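You operate a simulated robot arm through the tools that you are given. There is no shell and no other tool. Be economical: measure what you need, move in short steps, check, and stop when the job is done.

You run a simulated robot arm. Do the job below in one go: nothing can be reset, and whatever is moved stays where it is left.

## Task
Fetch the sample carton marked "J725" from the top of the box table and stand it on top of the carton of pads.

The check looks at the end state, three seconds after you hand in, the way a careful person would. Anything else that was tipped, shoved, dropped, spilled or broken makes it a failure.

## Robot
A 7-joint arm with a two-finger parallel gripper, fixed in place. Base frame: the origin is at the foot of the arm, x ahead of it, y to its left, z up; the work surface is at about z = 0. Units: cm, degrees, N and s.
With the tool pointing down near the work surface it reaches from about 22 to 58 cm from the base axis. Its first joint turns from -66.0 to 66.0 degrees. Payload 2.5 kg.
The tool frame sits at the grasp point between the pads (the TCP): z along the fingers, y along the line on which they close. The tips reach 2.3 cm beyond it. Largest opening 9.4 cm; finger width 3.8, thickness 1; the body of the gripper, 5.4 by 9.6 cm, starts 3.9 cm behind the TCP.
Orientation is told as [roll, pitch, yaw] about the base's x, y, z axes, in that order, counted from this pose: with the fingers straight down and closing along the base's y, the tool's x points along the base's -x, its y along +y and its z along -z.

## Interface
- The arm moves only by the tool apply_moves. Its argument "increments" is one flat list of numbers, 4 for each row, row after row: the shift along the tool's x, y, z in cm, then the turn about the tool's z in degrees. In form: [dx, dy, dz, spin, dx, dy, dz, spin, ...]. A call has 1 to 10 rows; each row shifts and turns the commanded pose from where the row before left it, along the tool's axes as they then stand. "hand" is the gripper command, from -1 (shut) to 1 (fully open), values between in proportion, set as the call begins (left out, the last holds). Each row takes 0.2 s and may step no farther than 5 cm and 8.6 degrees from the row before; otherwise, or with a gripper value out of range, the whole call is refused. A pose out of reach is approached as far as the arm can. The call stops where the force on the tool passes 40 N (or 10 N more than at its start, if that is more) or the arm is blocked; 0.2 s more then pass. The fingers move at their own pace (about 10.8 cm/s each) and stop on an object; they squeeze with about 43 N. The grip force told is the motor's: it shows also when the fingers shut on nothing. Time passes only in rows, and 0.2 s behind the last, so rows that do not move let the fingers close. It gives the time, the measured TCP pose, the force on the tool (base axes), the opening and the grip force at its end, in the units of the frame above (readings bear some noise), and new pictures: "views" is both (left out), scene, wrist or none.
- Cameras (640 x 400 px; columns grow to the right, rows downward): "scene" is fixed at [7.57, -39.1, 55.38]; the picture's right is [1.00, -0.07, 0.00], its down [-0.03, -0.50, -0.87] and it looks along [0.06, 0.86, -0.50] (base axes); focal length 303 px, centre (320, 200). "wrist" rides on the gripper at [8.6, 1.6, -7.4] in the tool frame; the picture's right is [-0.18, 0.98, 0.00], its down [-0.58, -0.11, -0.81] and it looks along [-0.79, -0.15, 0.59] (tool axes); focal length 243 px, centre (320, 200). There is no depth. A picture from a camera that has moved, and an enlarged one, comes with that camera's place and axes in the base frame and with its lens.
- enlarge(camera, box): a new picture of the part [left, top, right, bottom] of that camera's present view, enlarged. It takes no simulated time.
- job_done(): hands the job in; it is judged then, once.

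Go step by step. Nothing tells you positions but the pictures and the camera data: compare them with the known pose of the tool, close in by small moves and look again before you grip or let go. The budget is 90 turns and 170 pictures, counting those below and the enlarged ones. Unless the task says otherwise, let go and move clear before handing in, and close with one line.

The tools are called after "Emit:" as name(argument=value, ...) on one line, values as JSON. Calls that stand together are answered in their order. apply_moves: Moves the arm, as the interface text tells. Its arguments: {"type":"object","properties":{"increments":{"type":"array","items":{"type":"number"}},"hand":{"type":"number"},"views":{"type":"string","enum":["both","scene","wrist","none"]}},"required":["increments"]} The other tools are called the same way: enlarge (camera, box) takes an enlarged picture of a part of a camera's view; job_done () hands the job in.

At the start:

```text
clock: 0.0
eef_pos: [26.17, 32.93, 39.93]
ee_rot: [0.0, 0.0, 0.0]
force: [0.1, 0.0, -0.5]
opening: 9.38
grasp_force: 0.0
```

scene: 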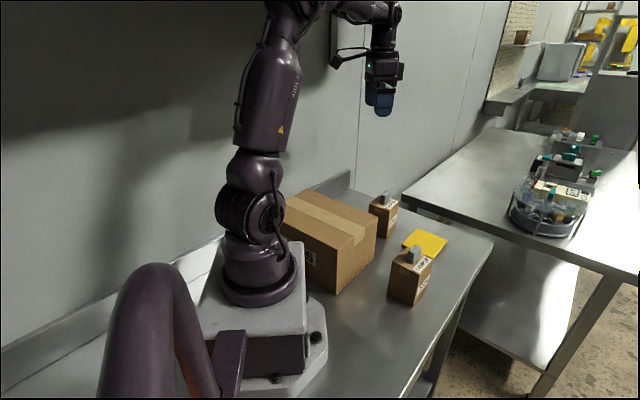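
wrist: 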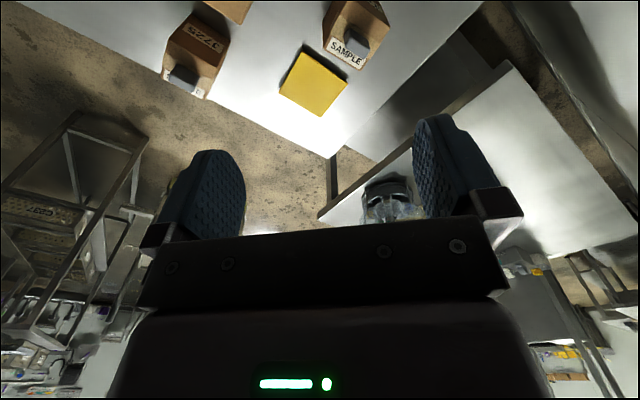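

I see a big carton, two small sample cartons and a yellow pad/envelope on the table near the arm. I'll enlarge to read the labels.

Emit:
enlarge(camera="scene", box=[270, 160, 510, 310])

Emit:
enlarge(camera="wrist", box=[140, 0, 460, 200])

```text
2.67 times, centred on (390, 235) of scene
camera zoom: at [7.57, -39.1, 55.38], right [1.0, -0.07, 0.0], down [-0.03, -0.5, -0.87], along [0.06, 0.86, -0.5], focal length 807 px, centre (133, 107)
```

zoom: 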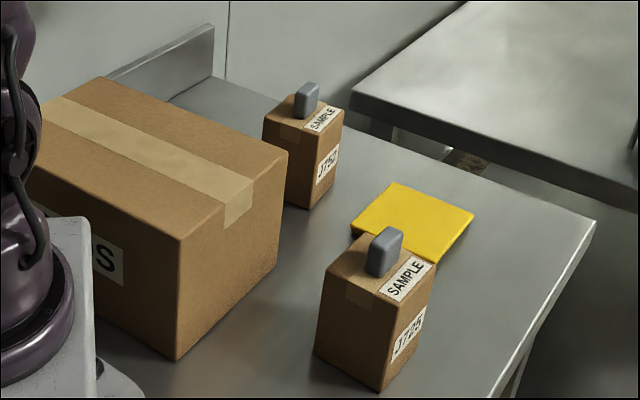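

```text
2.00 times, centred on (300, 100) of wrist
camera zoom: at [17.42, 34.58, 47.39], right [0.18, 0.98, 0.0], down [0.58, -0.11, 0.81], along [0.79, -0.15, -0.59], focal length 485 px, centre (360, 400)
```

zoom: 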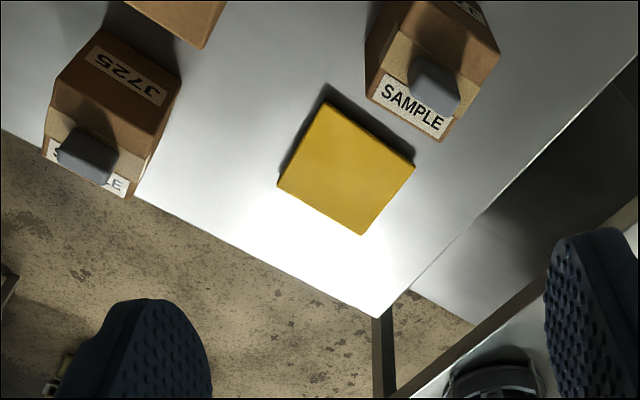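

The nearer small carton reads J725, and the far one reads J752 or similar. I'll measure both from tighter views and read the big carton's label.

Emit:
enlarge(camera="scene", box=[376, 232, 456, 312])

Emit:
enlarge(camera="scene", box=[270, 180, 410, 300])

Emit:
enlarge(camera="scene", box=[360, 180, 410, 245])

```text
5.00 times, centred on (416, 272) of scene
camera zoom: at [7.57, -39.1, 55.38], right [1.0, -0.07, 0.0], down [-0.03, -0.5, -0.87], along [0.06, 0.86, -0.5], focal length 1513 px, centre (-160, -160)
```

zoom: 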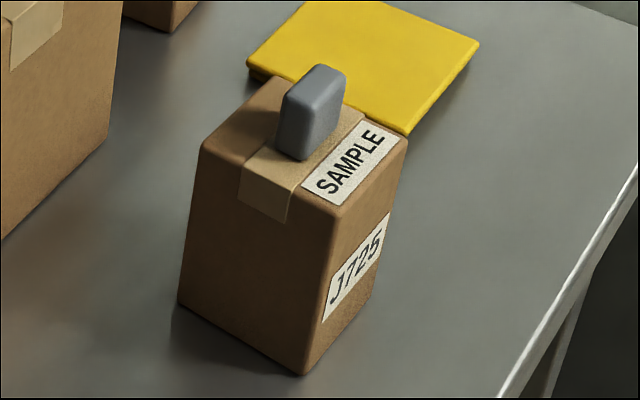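

```text
3.33 times, centred on (340, 240) of scene
camera zoom: at [7.57, -39.1, 55.38], right [1.0, -0.07, 0.0], down [-0.03, -0.5, -0.87], along [0.06, 0.86, -0.5], focal length 1009 px, centre (253, 67)
```

zoom: 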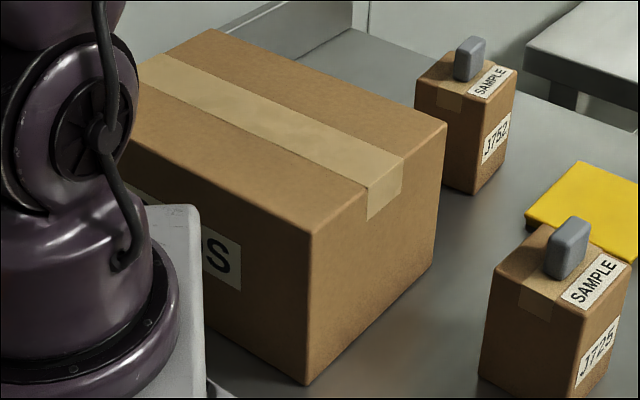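

```text
6.15 times, centred on (385, 212) of scene
camera zoom: at [7.57, -39.1, 55.38], right [1.0, -0.07, 0.0], down [-0.03, -0.5, -0.87], along [0.06, 0.86, -0.5], focal length 1862 px, centre (-80, 123)
```

zoom: 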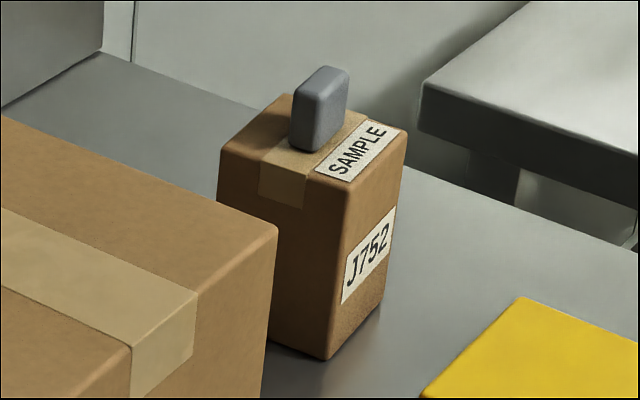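

The big carton, whose label ends in "S" (PADS), has its top at z≈13.6 and its centre near (12, 26). J725 is centred near (32, 11.4), about 6.5 cm square, top at z≈9.8, turned about 45°, with a grey knob on top. I'll go above it and turn to yaw about 43.

Emit:
apply_moves(increments=[-1.16, -4.3, 2, 0, -1.16, -4.3, 2, 0, -1.16, -4.3, 2, 0, -1.16, -4.3, 2, 0, -1.16, -4.3, 2, 0, 0, 0, 0, -8.6, 0, 0, 0, -8.6, 0, 0, 0, -8.6, 0, 0, 0, -8.6, 0, 0, 0, -8.6], hand=1)

```text
clock: 2.2
eef_pos: [31.95, 11.41, 29.9]
ee_rot: [0.0, 0.1, 43.2]
force: [-0.1, -0.1, -0.5]
opening: 9.4
grasp_force: 0.0
camera wrist: at [24.48, 6.73, 37.38], right [-0.54, 0.84, 0.0], down [0.5, 0.32, 0.81], along [0.68, 0.43, -0.59], focal length 243 px, centre (320, 200)
```

scene: 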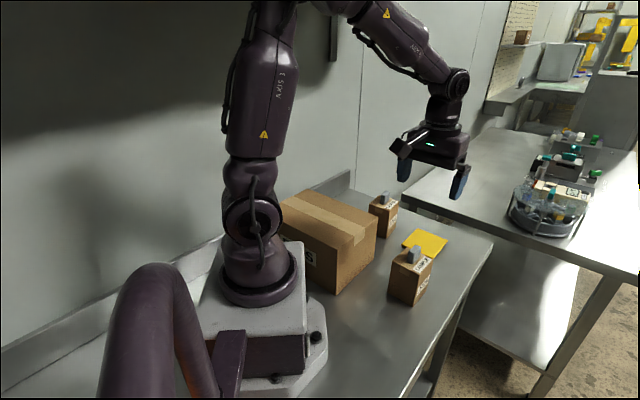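
wrist: 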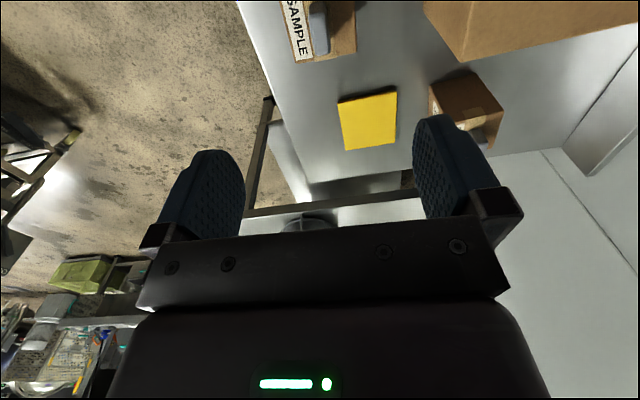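

The TCP is above J725 and the carton shows at the top of the wrist view. I'll descend to z≈18, with tips at 15.7 still above the knob, and look again.

Emit:
apply_moves(increments=[0, 0, 4, -1, 0, 0, 4, -1, 0, 0, 3.9, 0])

Emit:
enlarge(camera="scene", box=[370, 190, 470, 310])

Emit:
enlarge(camera="wrist", box=[160, 0, 500, 220])

```text
clock: 3.0
eef_pos: [31.95, 11.24, 18.06]
ee_rot: [0.0, 0.0, 45.1]
force: [-0.7, 0.1, 0.3]
opening: 9.4
grasp_force: 0.0
camera wrist: at [24.63, 6.41, 25.5], right [-0.57, 0.82, 0.0], down [0.49, 0.33, 0.81], along [0.67, 0.46, -0.59], focal length 243 px, centre (320, 200)
```

scene: 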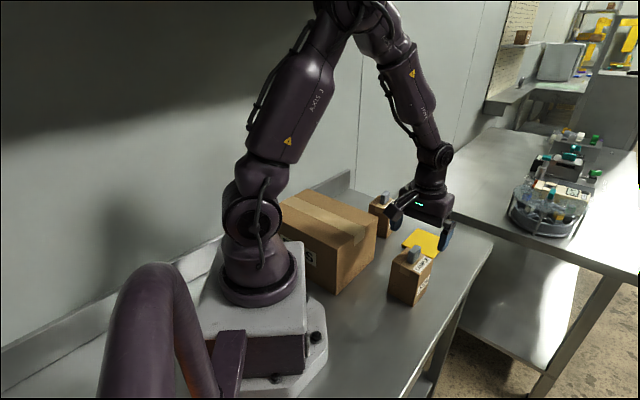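
wrist: 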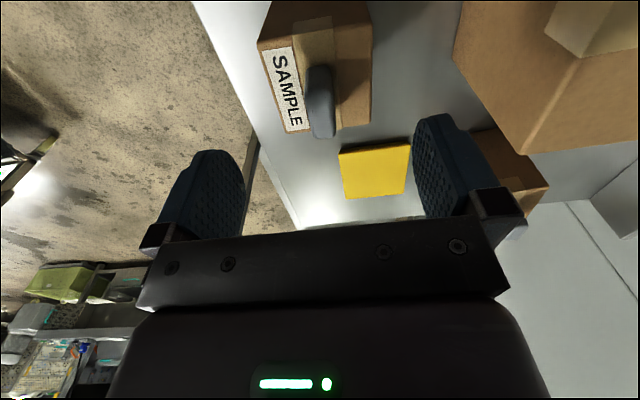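

```text
3.33 times, centred on (420, 250) of scene
camera zoom: at [7.56, -39.1, 55.38], right [1.0, -0.07, 0.0], down [-0.03, -0.5, -0.87], along [0.06, 0.86, -0.5], focal length 1009 px, centre (-13, 33)
```

zoom: 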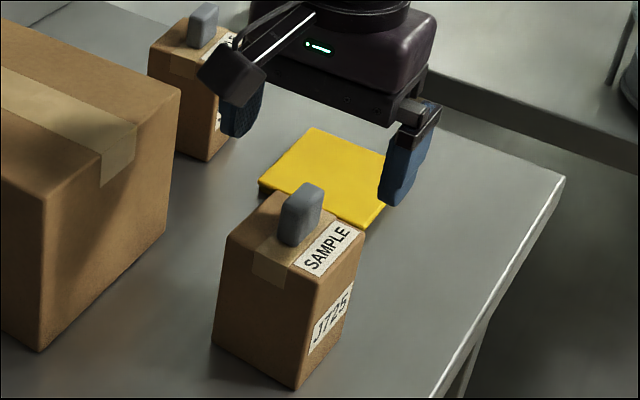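

```text
1.82 times, centred on (330, 110) of wrist
camera zoom: at [24.63, 6.41, 25.5], right [-0.57, 0.82, 0.0], down [0.49, 0.33, 0.81], along [0.67, 0.46, -0.59], focal length 441 px, centre (302, 364)
```

zoom: 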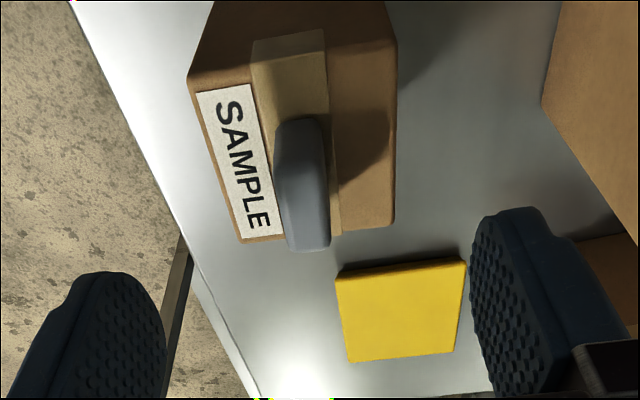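

Both cameras put J725 at about (31.9, 11.5), yaw about 43°, top 9.8 and knob top about 12.7. I'll descend to TCP z≈10, which keeps the palm at about 13.9 above the knob, with the fingers straddling the carton.

Emit:
apply_moves(increments=[-0.18, 0.18, 3, 1.5, 0, 0, 2.5, 0, 0, 0, 1.5, 0, 0, 0, 1, 0])

Emit:
enlarge(camera="scene", box=[370, 200, 470, 310])

```text
clock: 4.0
eef_pos: [31.81, 11.55, 10.04]
ee_rot: [-0.1, 0.0, 43.6]
force: [-0.1, -0.4, 0.4]
opening: 9.44
grasp_force: 0.1
camera wrist: at [24.47, 6.91, 17.49], right [-0.54, 0.84, 0.0], down [0.5, 0.32, 0.81], along [0.68, 0.44, -0.59], focal length 243 px, centre (320, 200)
```

scene: 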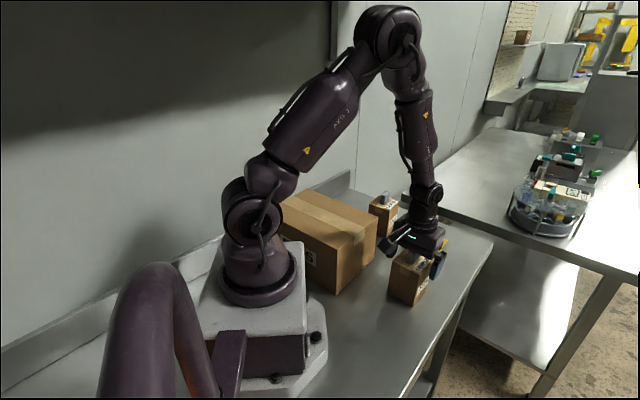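
wrist: 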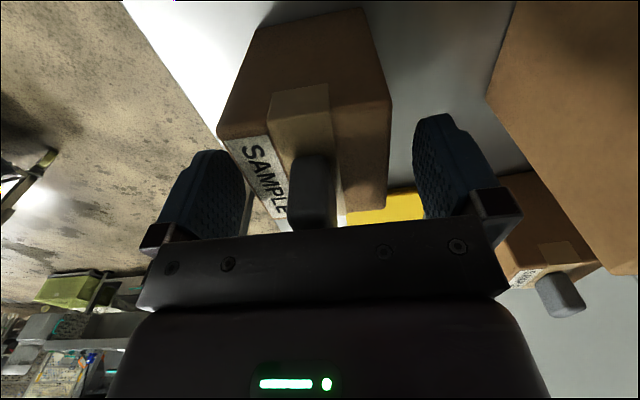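

```text
3.64 times, centred on (420, 255) of scene
camera zoom: at [7.57, -39.1, 55.38], right [1.0, -0.07, 0.0], down [-0.03, -0.5, -0.87], along [0.06, 0.86, -0.5], focal length 1100 px, centre (-44, 0)
```

zoom: 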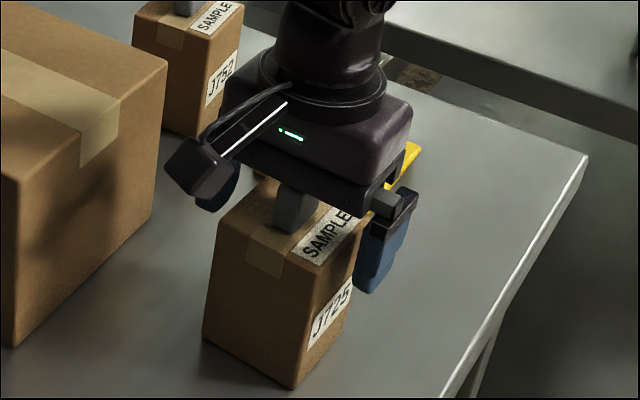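

The fingers straddle the carton and the knob is clear below the palm. I'll close the gripper.

Emit:
apply_moves(increments=[0, 0, 0, 0, 0, 0, 0, 0, 0, 0, 0, 0, 0, 0, 0, 0], hand=-1)

```text
clock: 5.0
eef_pos: [31.83, 11.57, 10.07]
ee_rot: [0.0, 0.0, 43.5]
force: [0.2, 0.1, -0.5]
opening: 6.74
grasp_force: 42.6
camera wrist: at [24.45, 6.9, 17.5], right [-0.54, 0.84, 0.0], down [0.5, 0.32, 0.81], along [0.68, 0.44, -0.59], focal length 243 px, centre (320, 200)
```

scene: 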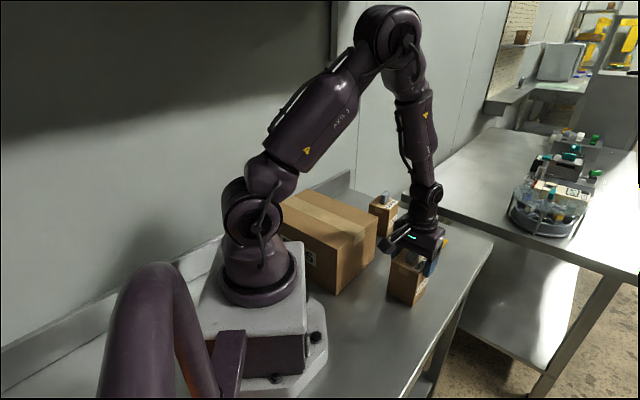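
wrist: 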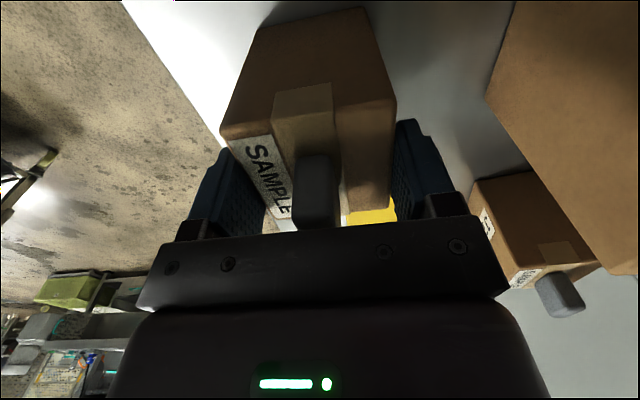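

The carton is held at 6.74 cm with 42.6 N. I'll lift it gently and check.

Emit:
apply_moves(increments=[0, 0, -0.5, 0, 0, 0, -1, 0, 0, 0, -1.5, 0, 0, 0, -2, 0])

Emit:
enlarge(camera="scene", box=[360, 190, 470, 310])

```text
clock: 6.0
eef_pos: [31.98, 11.62, 15.11]
ee_rot: [0.1, 0.0, 43.5]
force: [0.3, -0.3, -1.6]
opening: 6.73
grasp_force: 43.2
camera wrist: at [24.49, 6.91, 22.5], right [-0.54, 0.84, 0.0], down [0.5, 0.32, 0.81], along [0.68, 0.44, -0.59], focal length 243 px, centre (320, 200)
```

scene: 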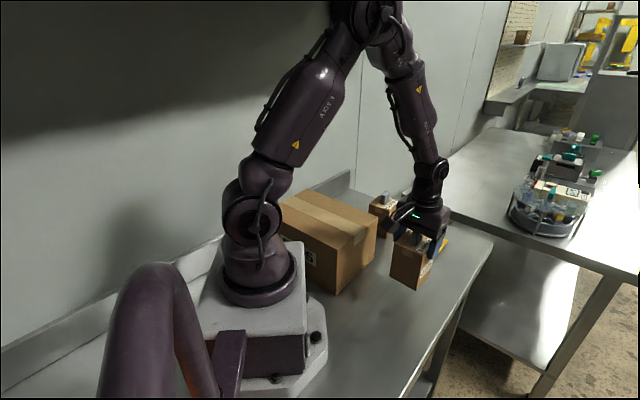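
wrist: 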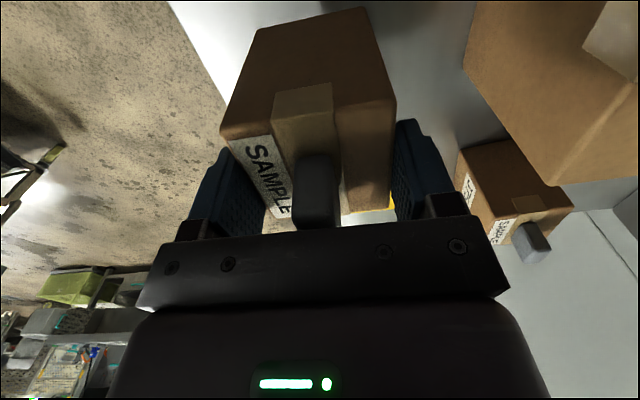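

```text
3.33 times, centred on (415, 250) of scene
camera zoom: at [7.57, -39.1, 55.38], right [1.0, -0.07, 0.0], down [-0.03, -0.5, -0.87], along [0.06, 0.86, -0.5], focal length 1009 px, centre (3, 33)
```

zoom: 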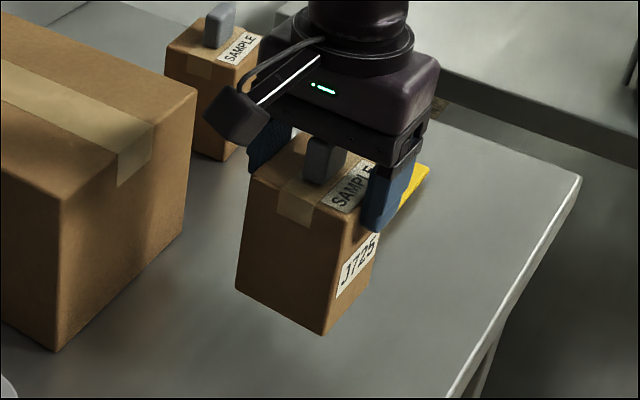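

The carton is securely held and light. I'll raise it to z≈28 (its bottom at about 18) and move partway toward the pads carton.

Emit:
apply_moves(increments=[0, 0, -3, 0, 0, 0, -3.5, 0, 0, 0, -3.5, 0, 0, 0, -3, 0, 0.57, 3.5, 0, 0, 0.57, 3.5, 0, 0, 0.57, 3.5, 0, 0])

```text
clock: 7.6
eef_pos: [23.36, 17.97, 28.18]
ee_rot: [0.0, -0.1, 43.4]
force: [-0.6, -0.2, -0.6]
opening: 6.75
grasp_force: 42.6
camera wrist: at [15.96, 13.36, 35.51], right [-0.54, 0.84, 0.0], down [0.5, 0.32, 0.81], along [0.68, 0.44, -0.59], focal length 243 px, centre (320, 200)
```

scene: 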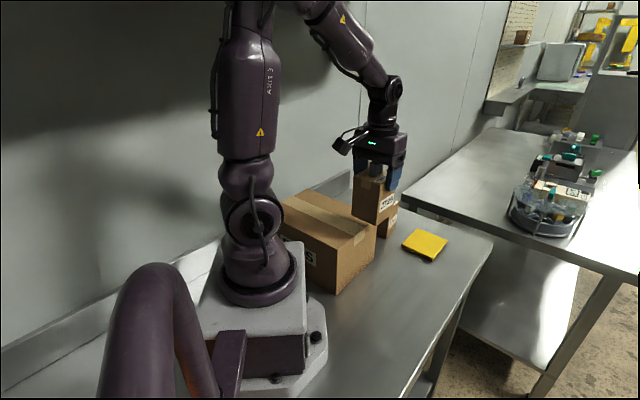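
wrist: 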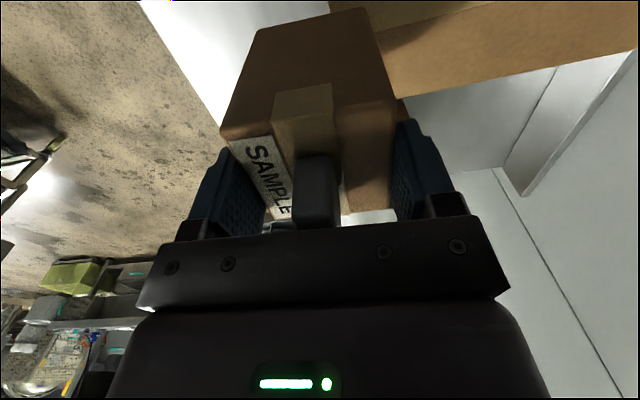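

Tracking is good. I'll finish the traverse to about (15, 24.5).

Emit:
apply_moves(increments=[0.5, 3.5, 0, 0, 0.5, 3.5, 0, 0, 0.4, 3.4, 0, -1, 0, 0, 0, -1])

Emit:
enlarge(camera="scene", box=[270, 130, 420, 300])

```text
clock: 8.6
eef_pos: [15.11, 24.56, 28.12]
ee_rot: [0.0, 0.0, 45.5]
force: [-1.5, 0.0, -1.2]
opening: 6.75
grasp_force: 43.0
camera wrist: at [7.88, 19.7, 35.5], right [-0.57, 0.82, 0.0], down [0.48, 0.34, 0.81], along [0.66, 0.46, -0.59], focal length 243 px, centre (320, 200)
```

scene: 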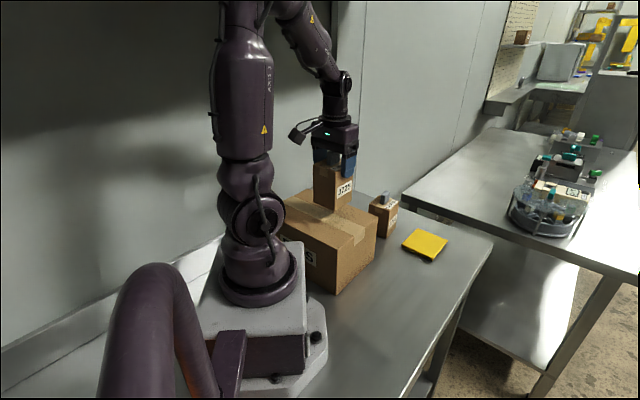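
wrist: 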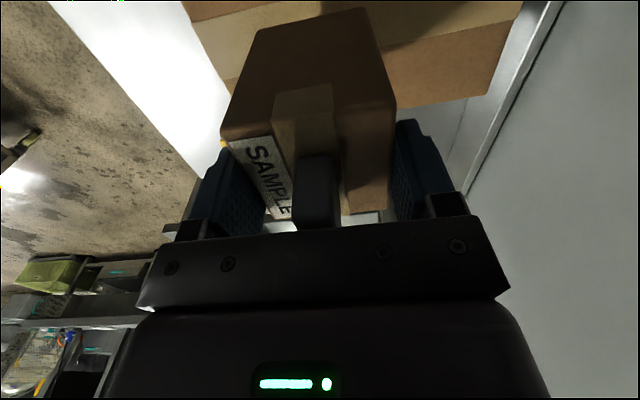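

```text
2.35 times, centred on (345, 215) of scene
camera zoom: at [7.56, -39.1, 55.38], right [1.0, -0.07, 0.0], down [-0.03, -0.5, -0.87], along [0.06, 0.86, -0.5], focal length 712 px, centre (261, 165)
```

zoom: 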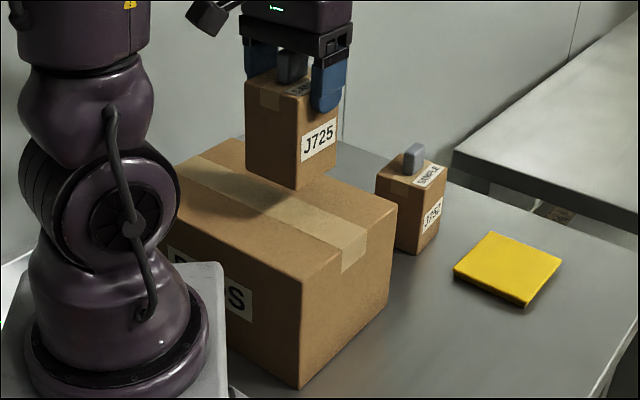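

The carton hangs over the pads carton and should meet it at TCP z≈23.7. I'll lower in small steps.

Emit:
apply_moves(increments=[0, 0, 2, 0, 0, 0, 1.2, 0, 0, 0, 0.5, 0, 0, 0, 0, 0])

Emit:
enlarge(camera="scene", box=[290, 150, 390, 260])

```text
clock: 9.6
eef_pos: [15.16, 24.65, 24.38]
ee_rot: [0.1, 0.0, 45.4]
force: [0.1, 0.5, -0.7]
opening: 6.73
grasp_force: 43.1
camera wrist: at [8.0, 19.69, 31.78], right [-0.57, 0.82, 0.0], down [0.49, 0.34, 0.81], along [0.66, 0.46, -0.59], focal length 243 px, centre (320, 200)
```

scene: 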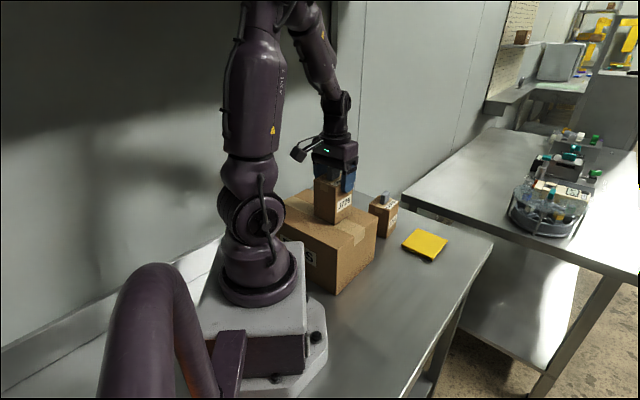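
wrist: 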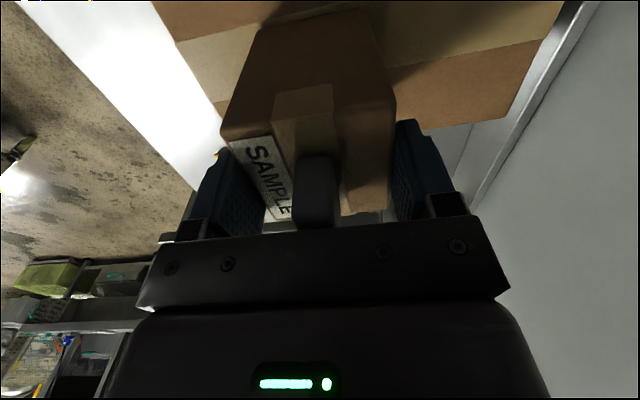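

```text
3.64 times, centred on (340, 205) of scene
camera zoom: at [7.57, -39.1, 55.38], right [1.0, -0.07, 0.0], down [-0.03, -0.5, -0.87], along [0.06, 0.86, -0.5], focal length 1100 px, centre (247, 182)
```

zoom: 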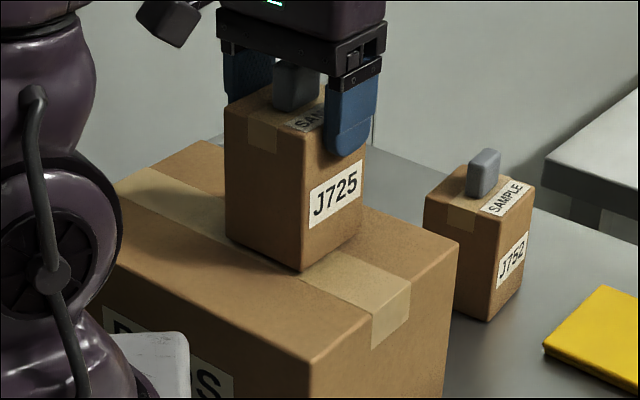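

No contact yet. I'll keep lowering in fine steps and watch the force.

Emit:
apply_moves(increments=[0, 0, 0.2, 0, 0, 0, 0.2, 0, 0, 0, 0, 0], views="none")

```text
clock: 10.4
eef_pos: [15.22, 24.54, 24.1]
ee_rot: [0.0, 0.0, 45.4]
force: [-2.6, -7.7, 21.3]
opening: 6.76
grasp_force: 42.8
```

It made contact at z≈24.1. I'll ease off slightly to relieve the pressure before releasing.

Emit:
apply_moves(increments=[0, 0, -0.08, 0, 0, 0, 0, 0], views="scene")

Emit:
enlarge(camera="scene", box=[290, 150, 390, 260])

```text
clock: 11.0
eef_pos: [15.25, 24.65, 24.06]
ee_rot: [-0.1, -0.1, 45.4]
force: [2.3, -0.5, 2.8]
opening: 6.72
grasp_force: 42.9
```

scene: 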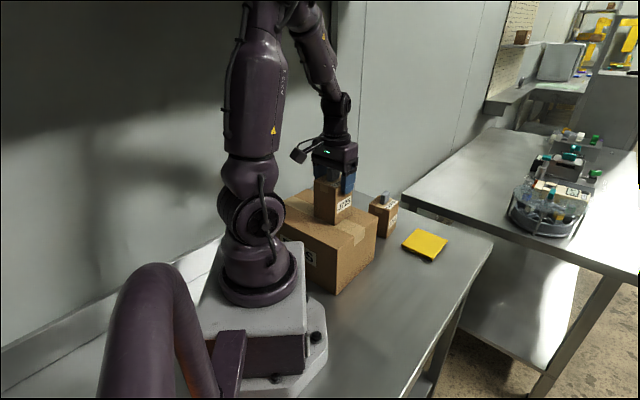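

```text
3.64 times, centred on (340, 205) of scene
camera zoom: at [7.56, -39.1, 55.38], right [1.0, -0.07, 0.0], down [-0.03, -0.5, -0.87], along [0.06, 0.86, -0.5], focal length 1100 px, centre (247, 182)
```

zoom: 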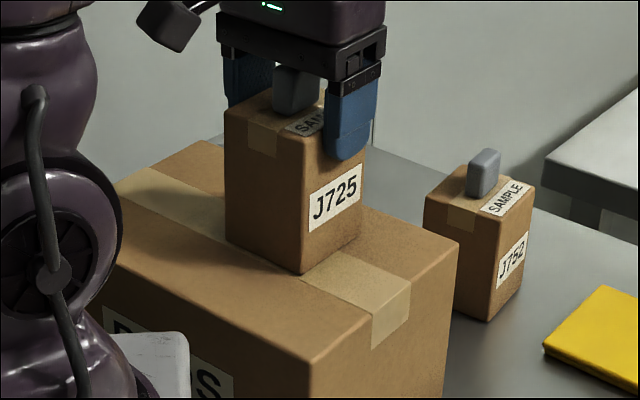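

It stands on the pads carton with light contact (about 3 N). I'll open the gripper.

Emit:
apply_moves(increments=[0, 0, 0, 0, 0, 0, 0, 0, 0, 0, 0, 0], hand=1)

```text
clock: 11.8
eef_pos: [15.21, 24.71, 24.05]
ee_rot: [0.0, 0.1, 45.4]
force: [-0.3, 0.2, 0.2]
opening: 9.37
grasp_force: 0.1
camera wrist: at [7.99, 19.72, 31.49], right [-0.57, 0.82, 0.0], down [0.49, 0.34, 0.81], along [0.66, 0.46, -0.59], focal length 243 px, centre (320, 200)
```

scene: 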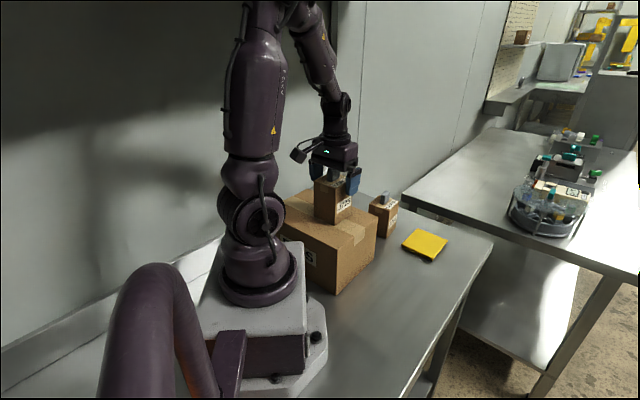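
wrist: 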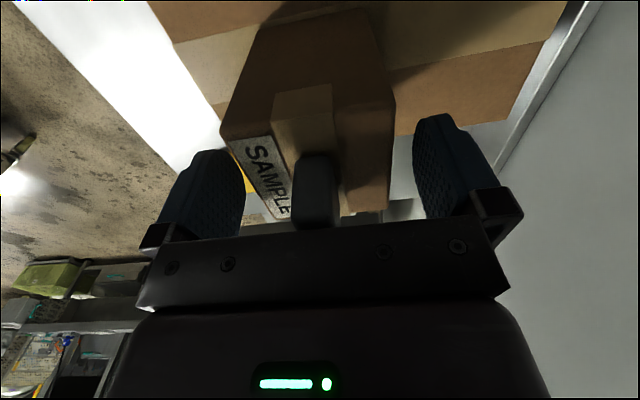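

The fingers are clear on both sides and the carton did not move. I'll go straight up.

Emit:
apply_moves(increments=[0, 0, -1, 0, 0, 0, -2, 0, 0, 0, -3, 0, 0, 0, -3, 0, 0, 0, -2, 0, 0, 0, 0, 0])

Emit:
enlarge(camera="scene", box=[270, 140, 460, 300])

```text
clock: 13.2
eef_pos: [15.42, 24.6, 35.1]
ee_rot: [0.0, 0.0, 45.5]
force: [0.3, 0.7, 0.6]
opening: 9.4
grasp_force: 0.0
camera wrist: at [8.04, 19.68, 42.51], right [-0.57, 0.82, 0.0], down [0.49, 0.34, 0.81], along [0.66, 0.46, -0.59], focal length 243 px, centre (320, 200)
```

scene: 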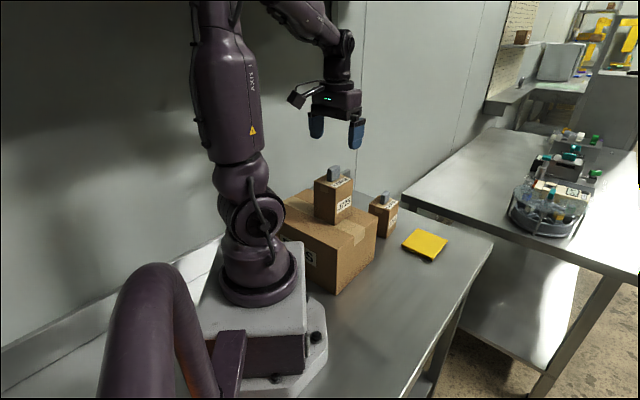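
wrist: 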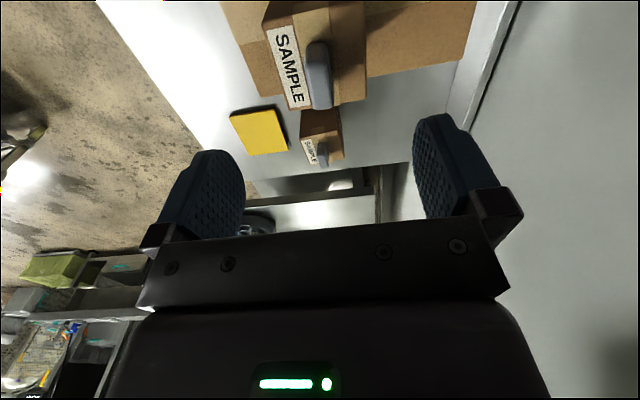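

```text
2.50 times, centred on (365, 220) of scene
camera zoom: at [7.56, -39.1, 55.38], right [1.0, -0.07, 0.0], down [-0.03, -0.5, -0.87], along [0.06, 0.86, -0.5], focal length 757 px, centre (208, 150)
```

zoom: 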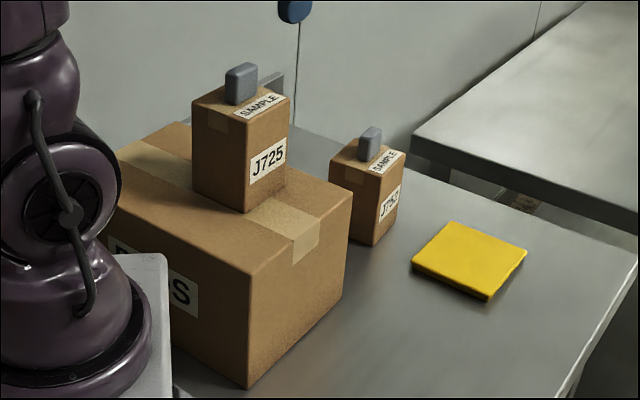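

J725 stands upright on the pads carton, nothing else has moved, and the gripper is clear. I'm handing in.

Emit:
job_done()

```text
The job is handed in.
```

The J725 sample carton is standing upright on top of the carton of pads; the gripper has let go and moved clear, and I saw nothing else disturbed.
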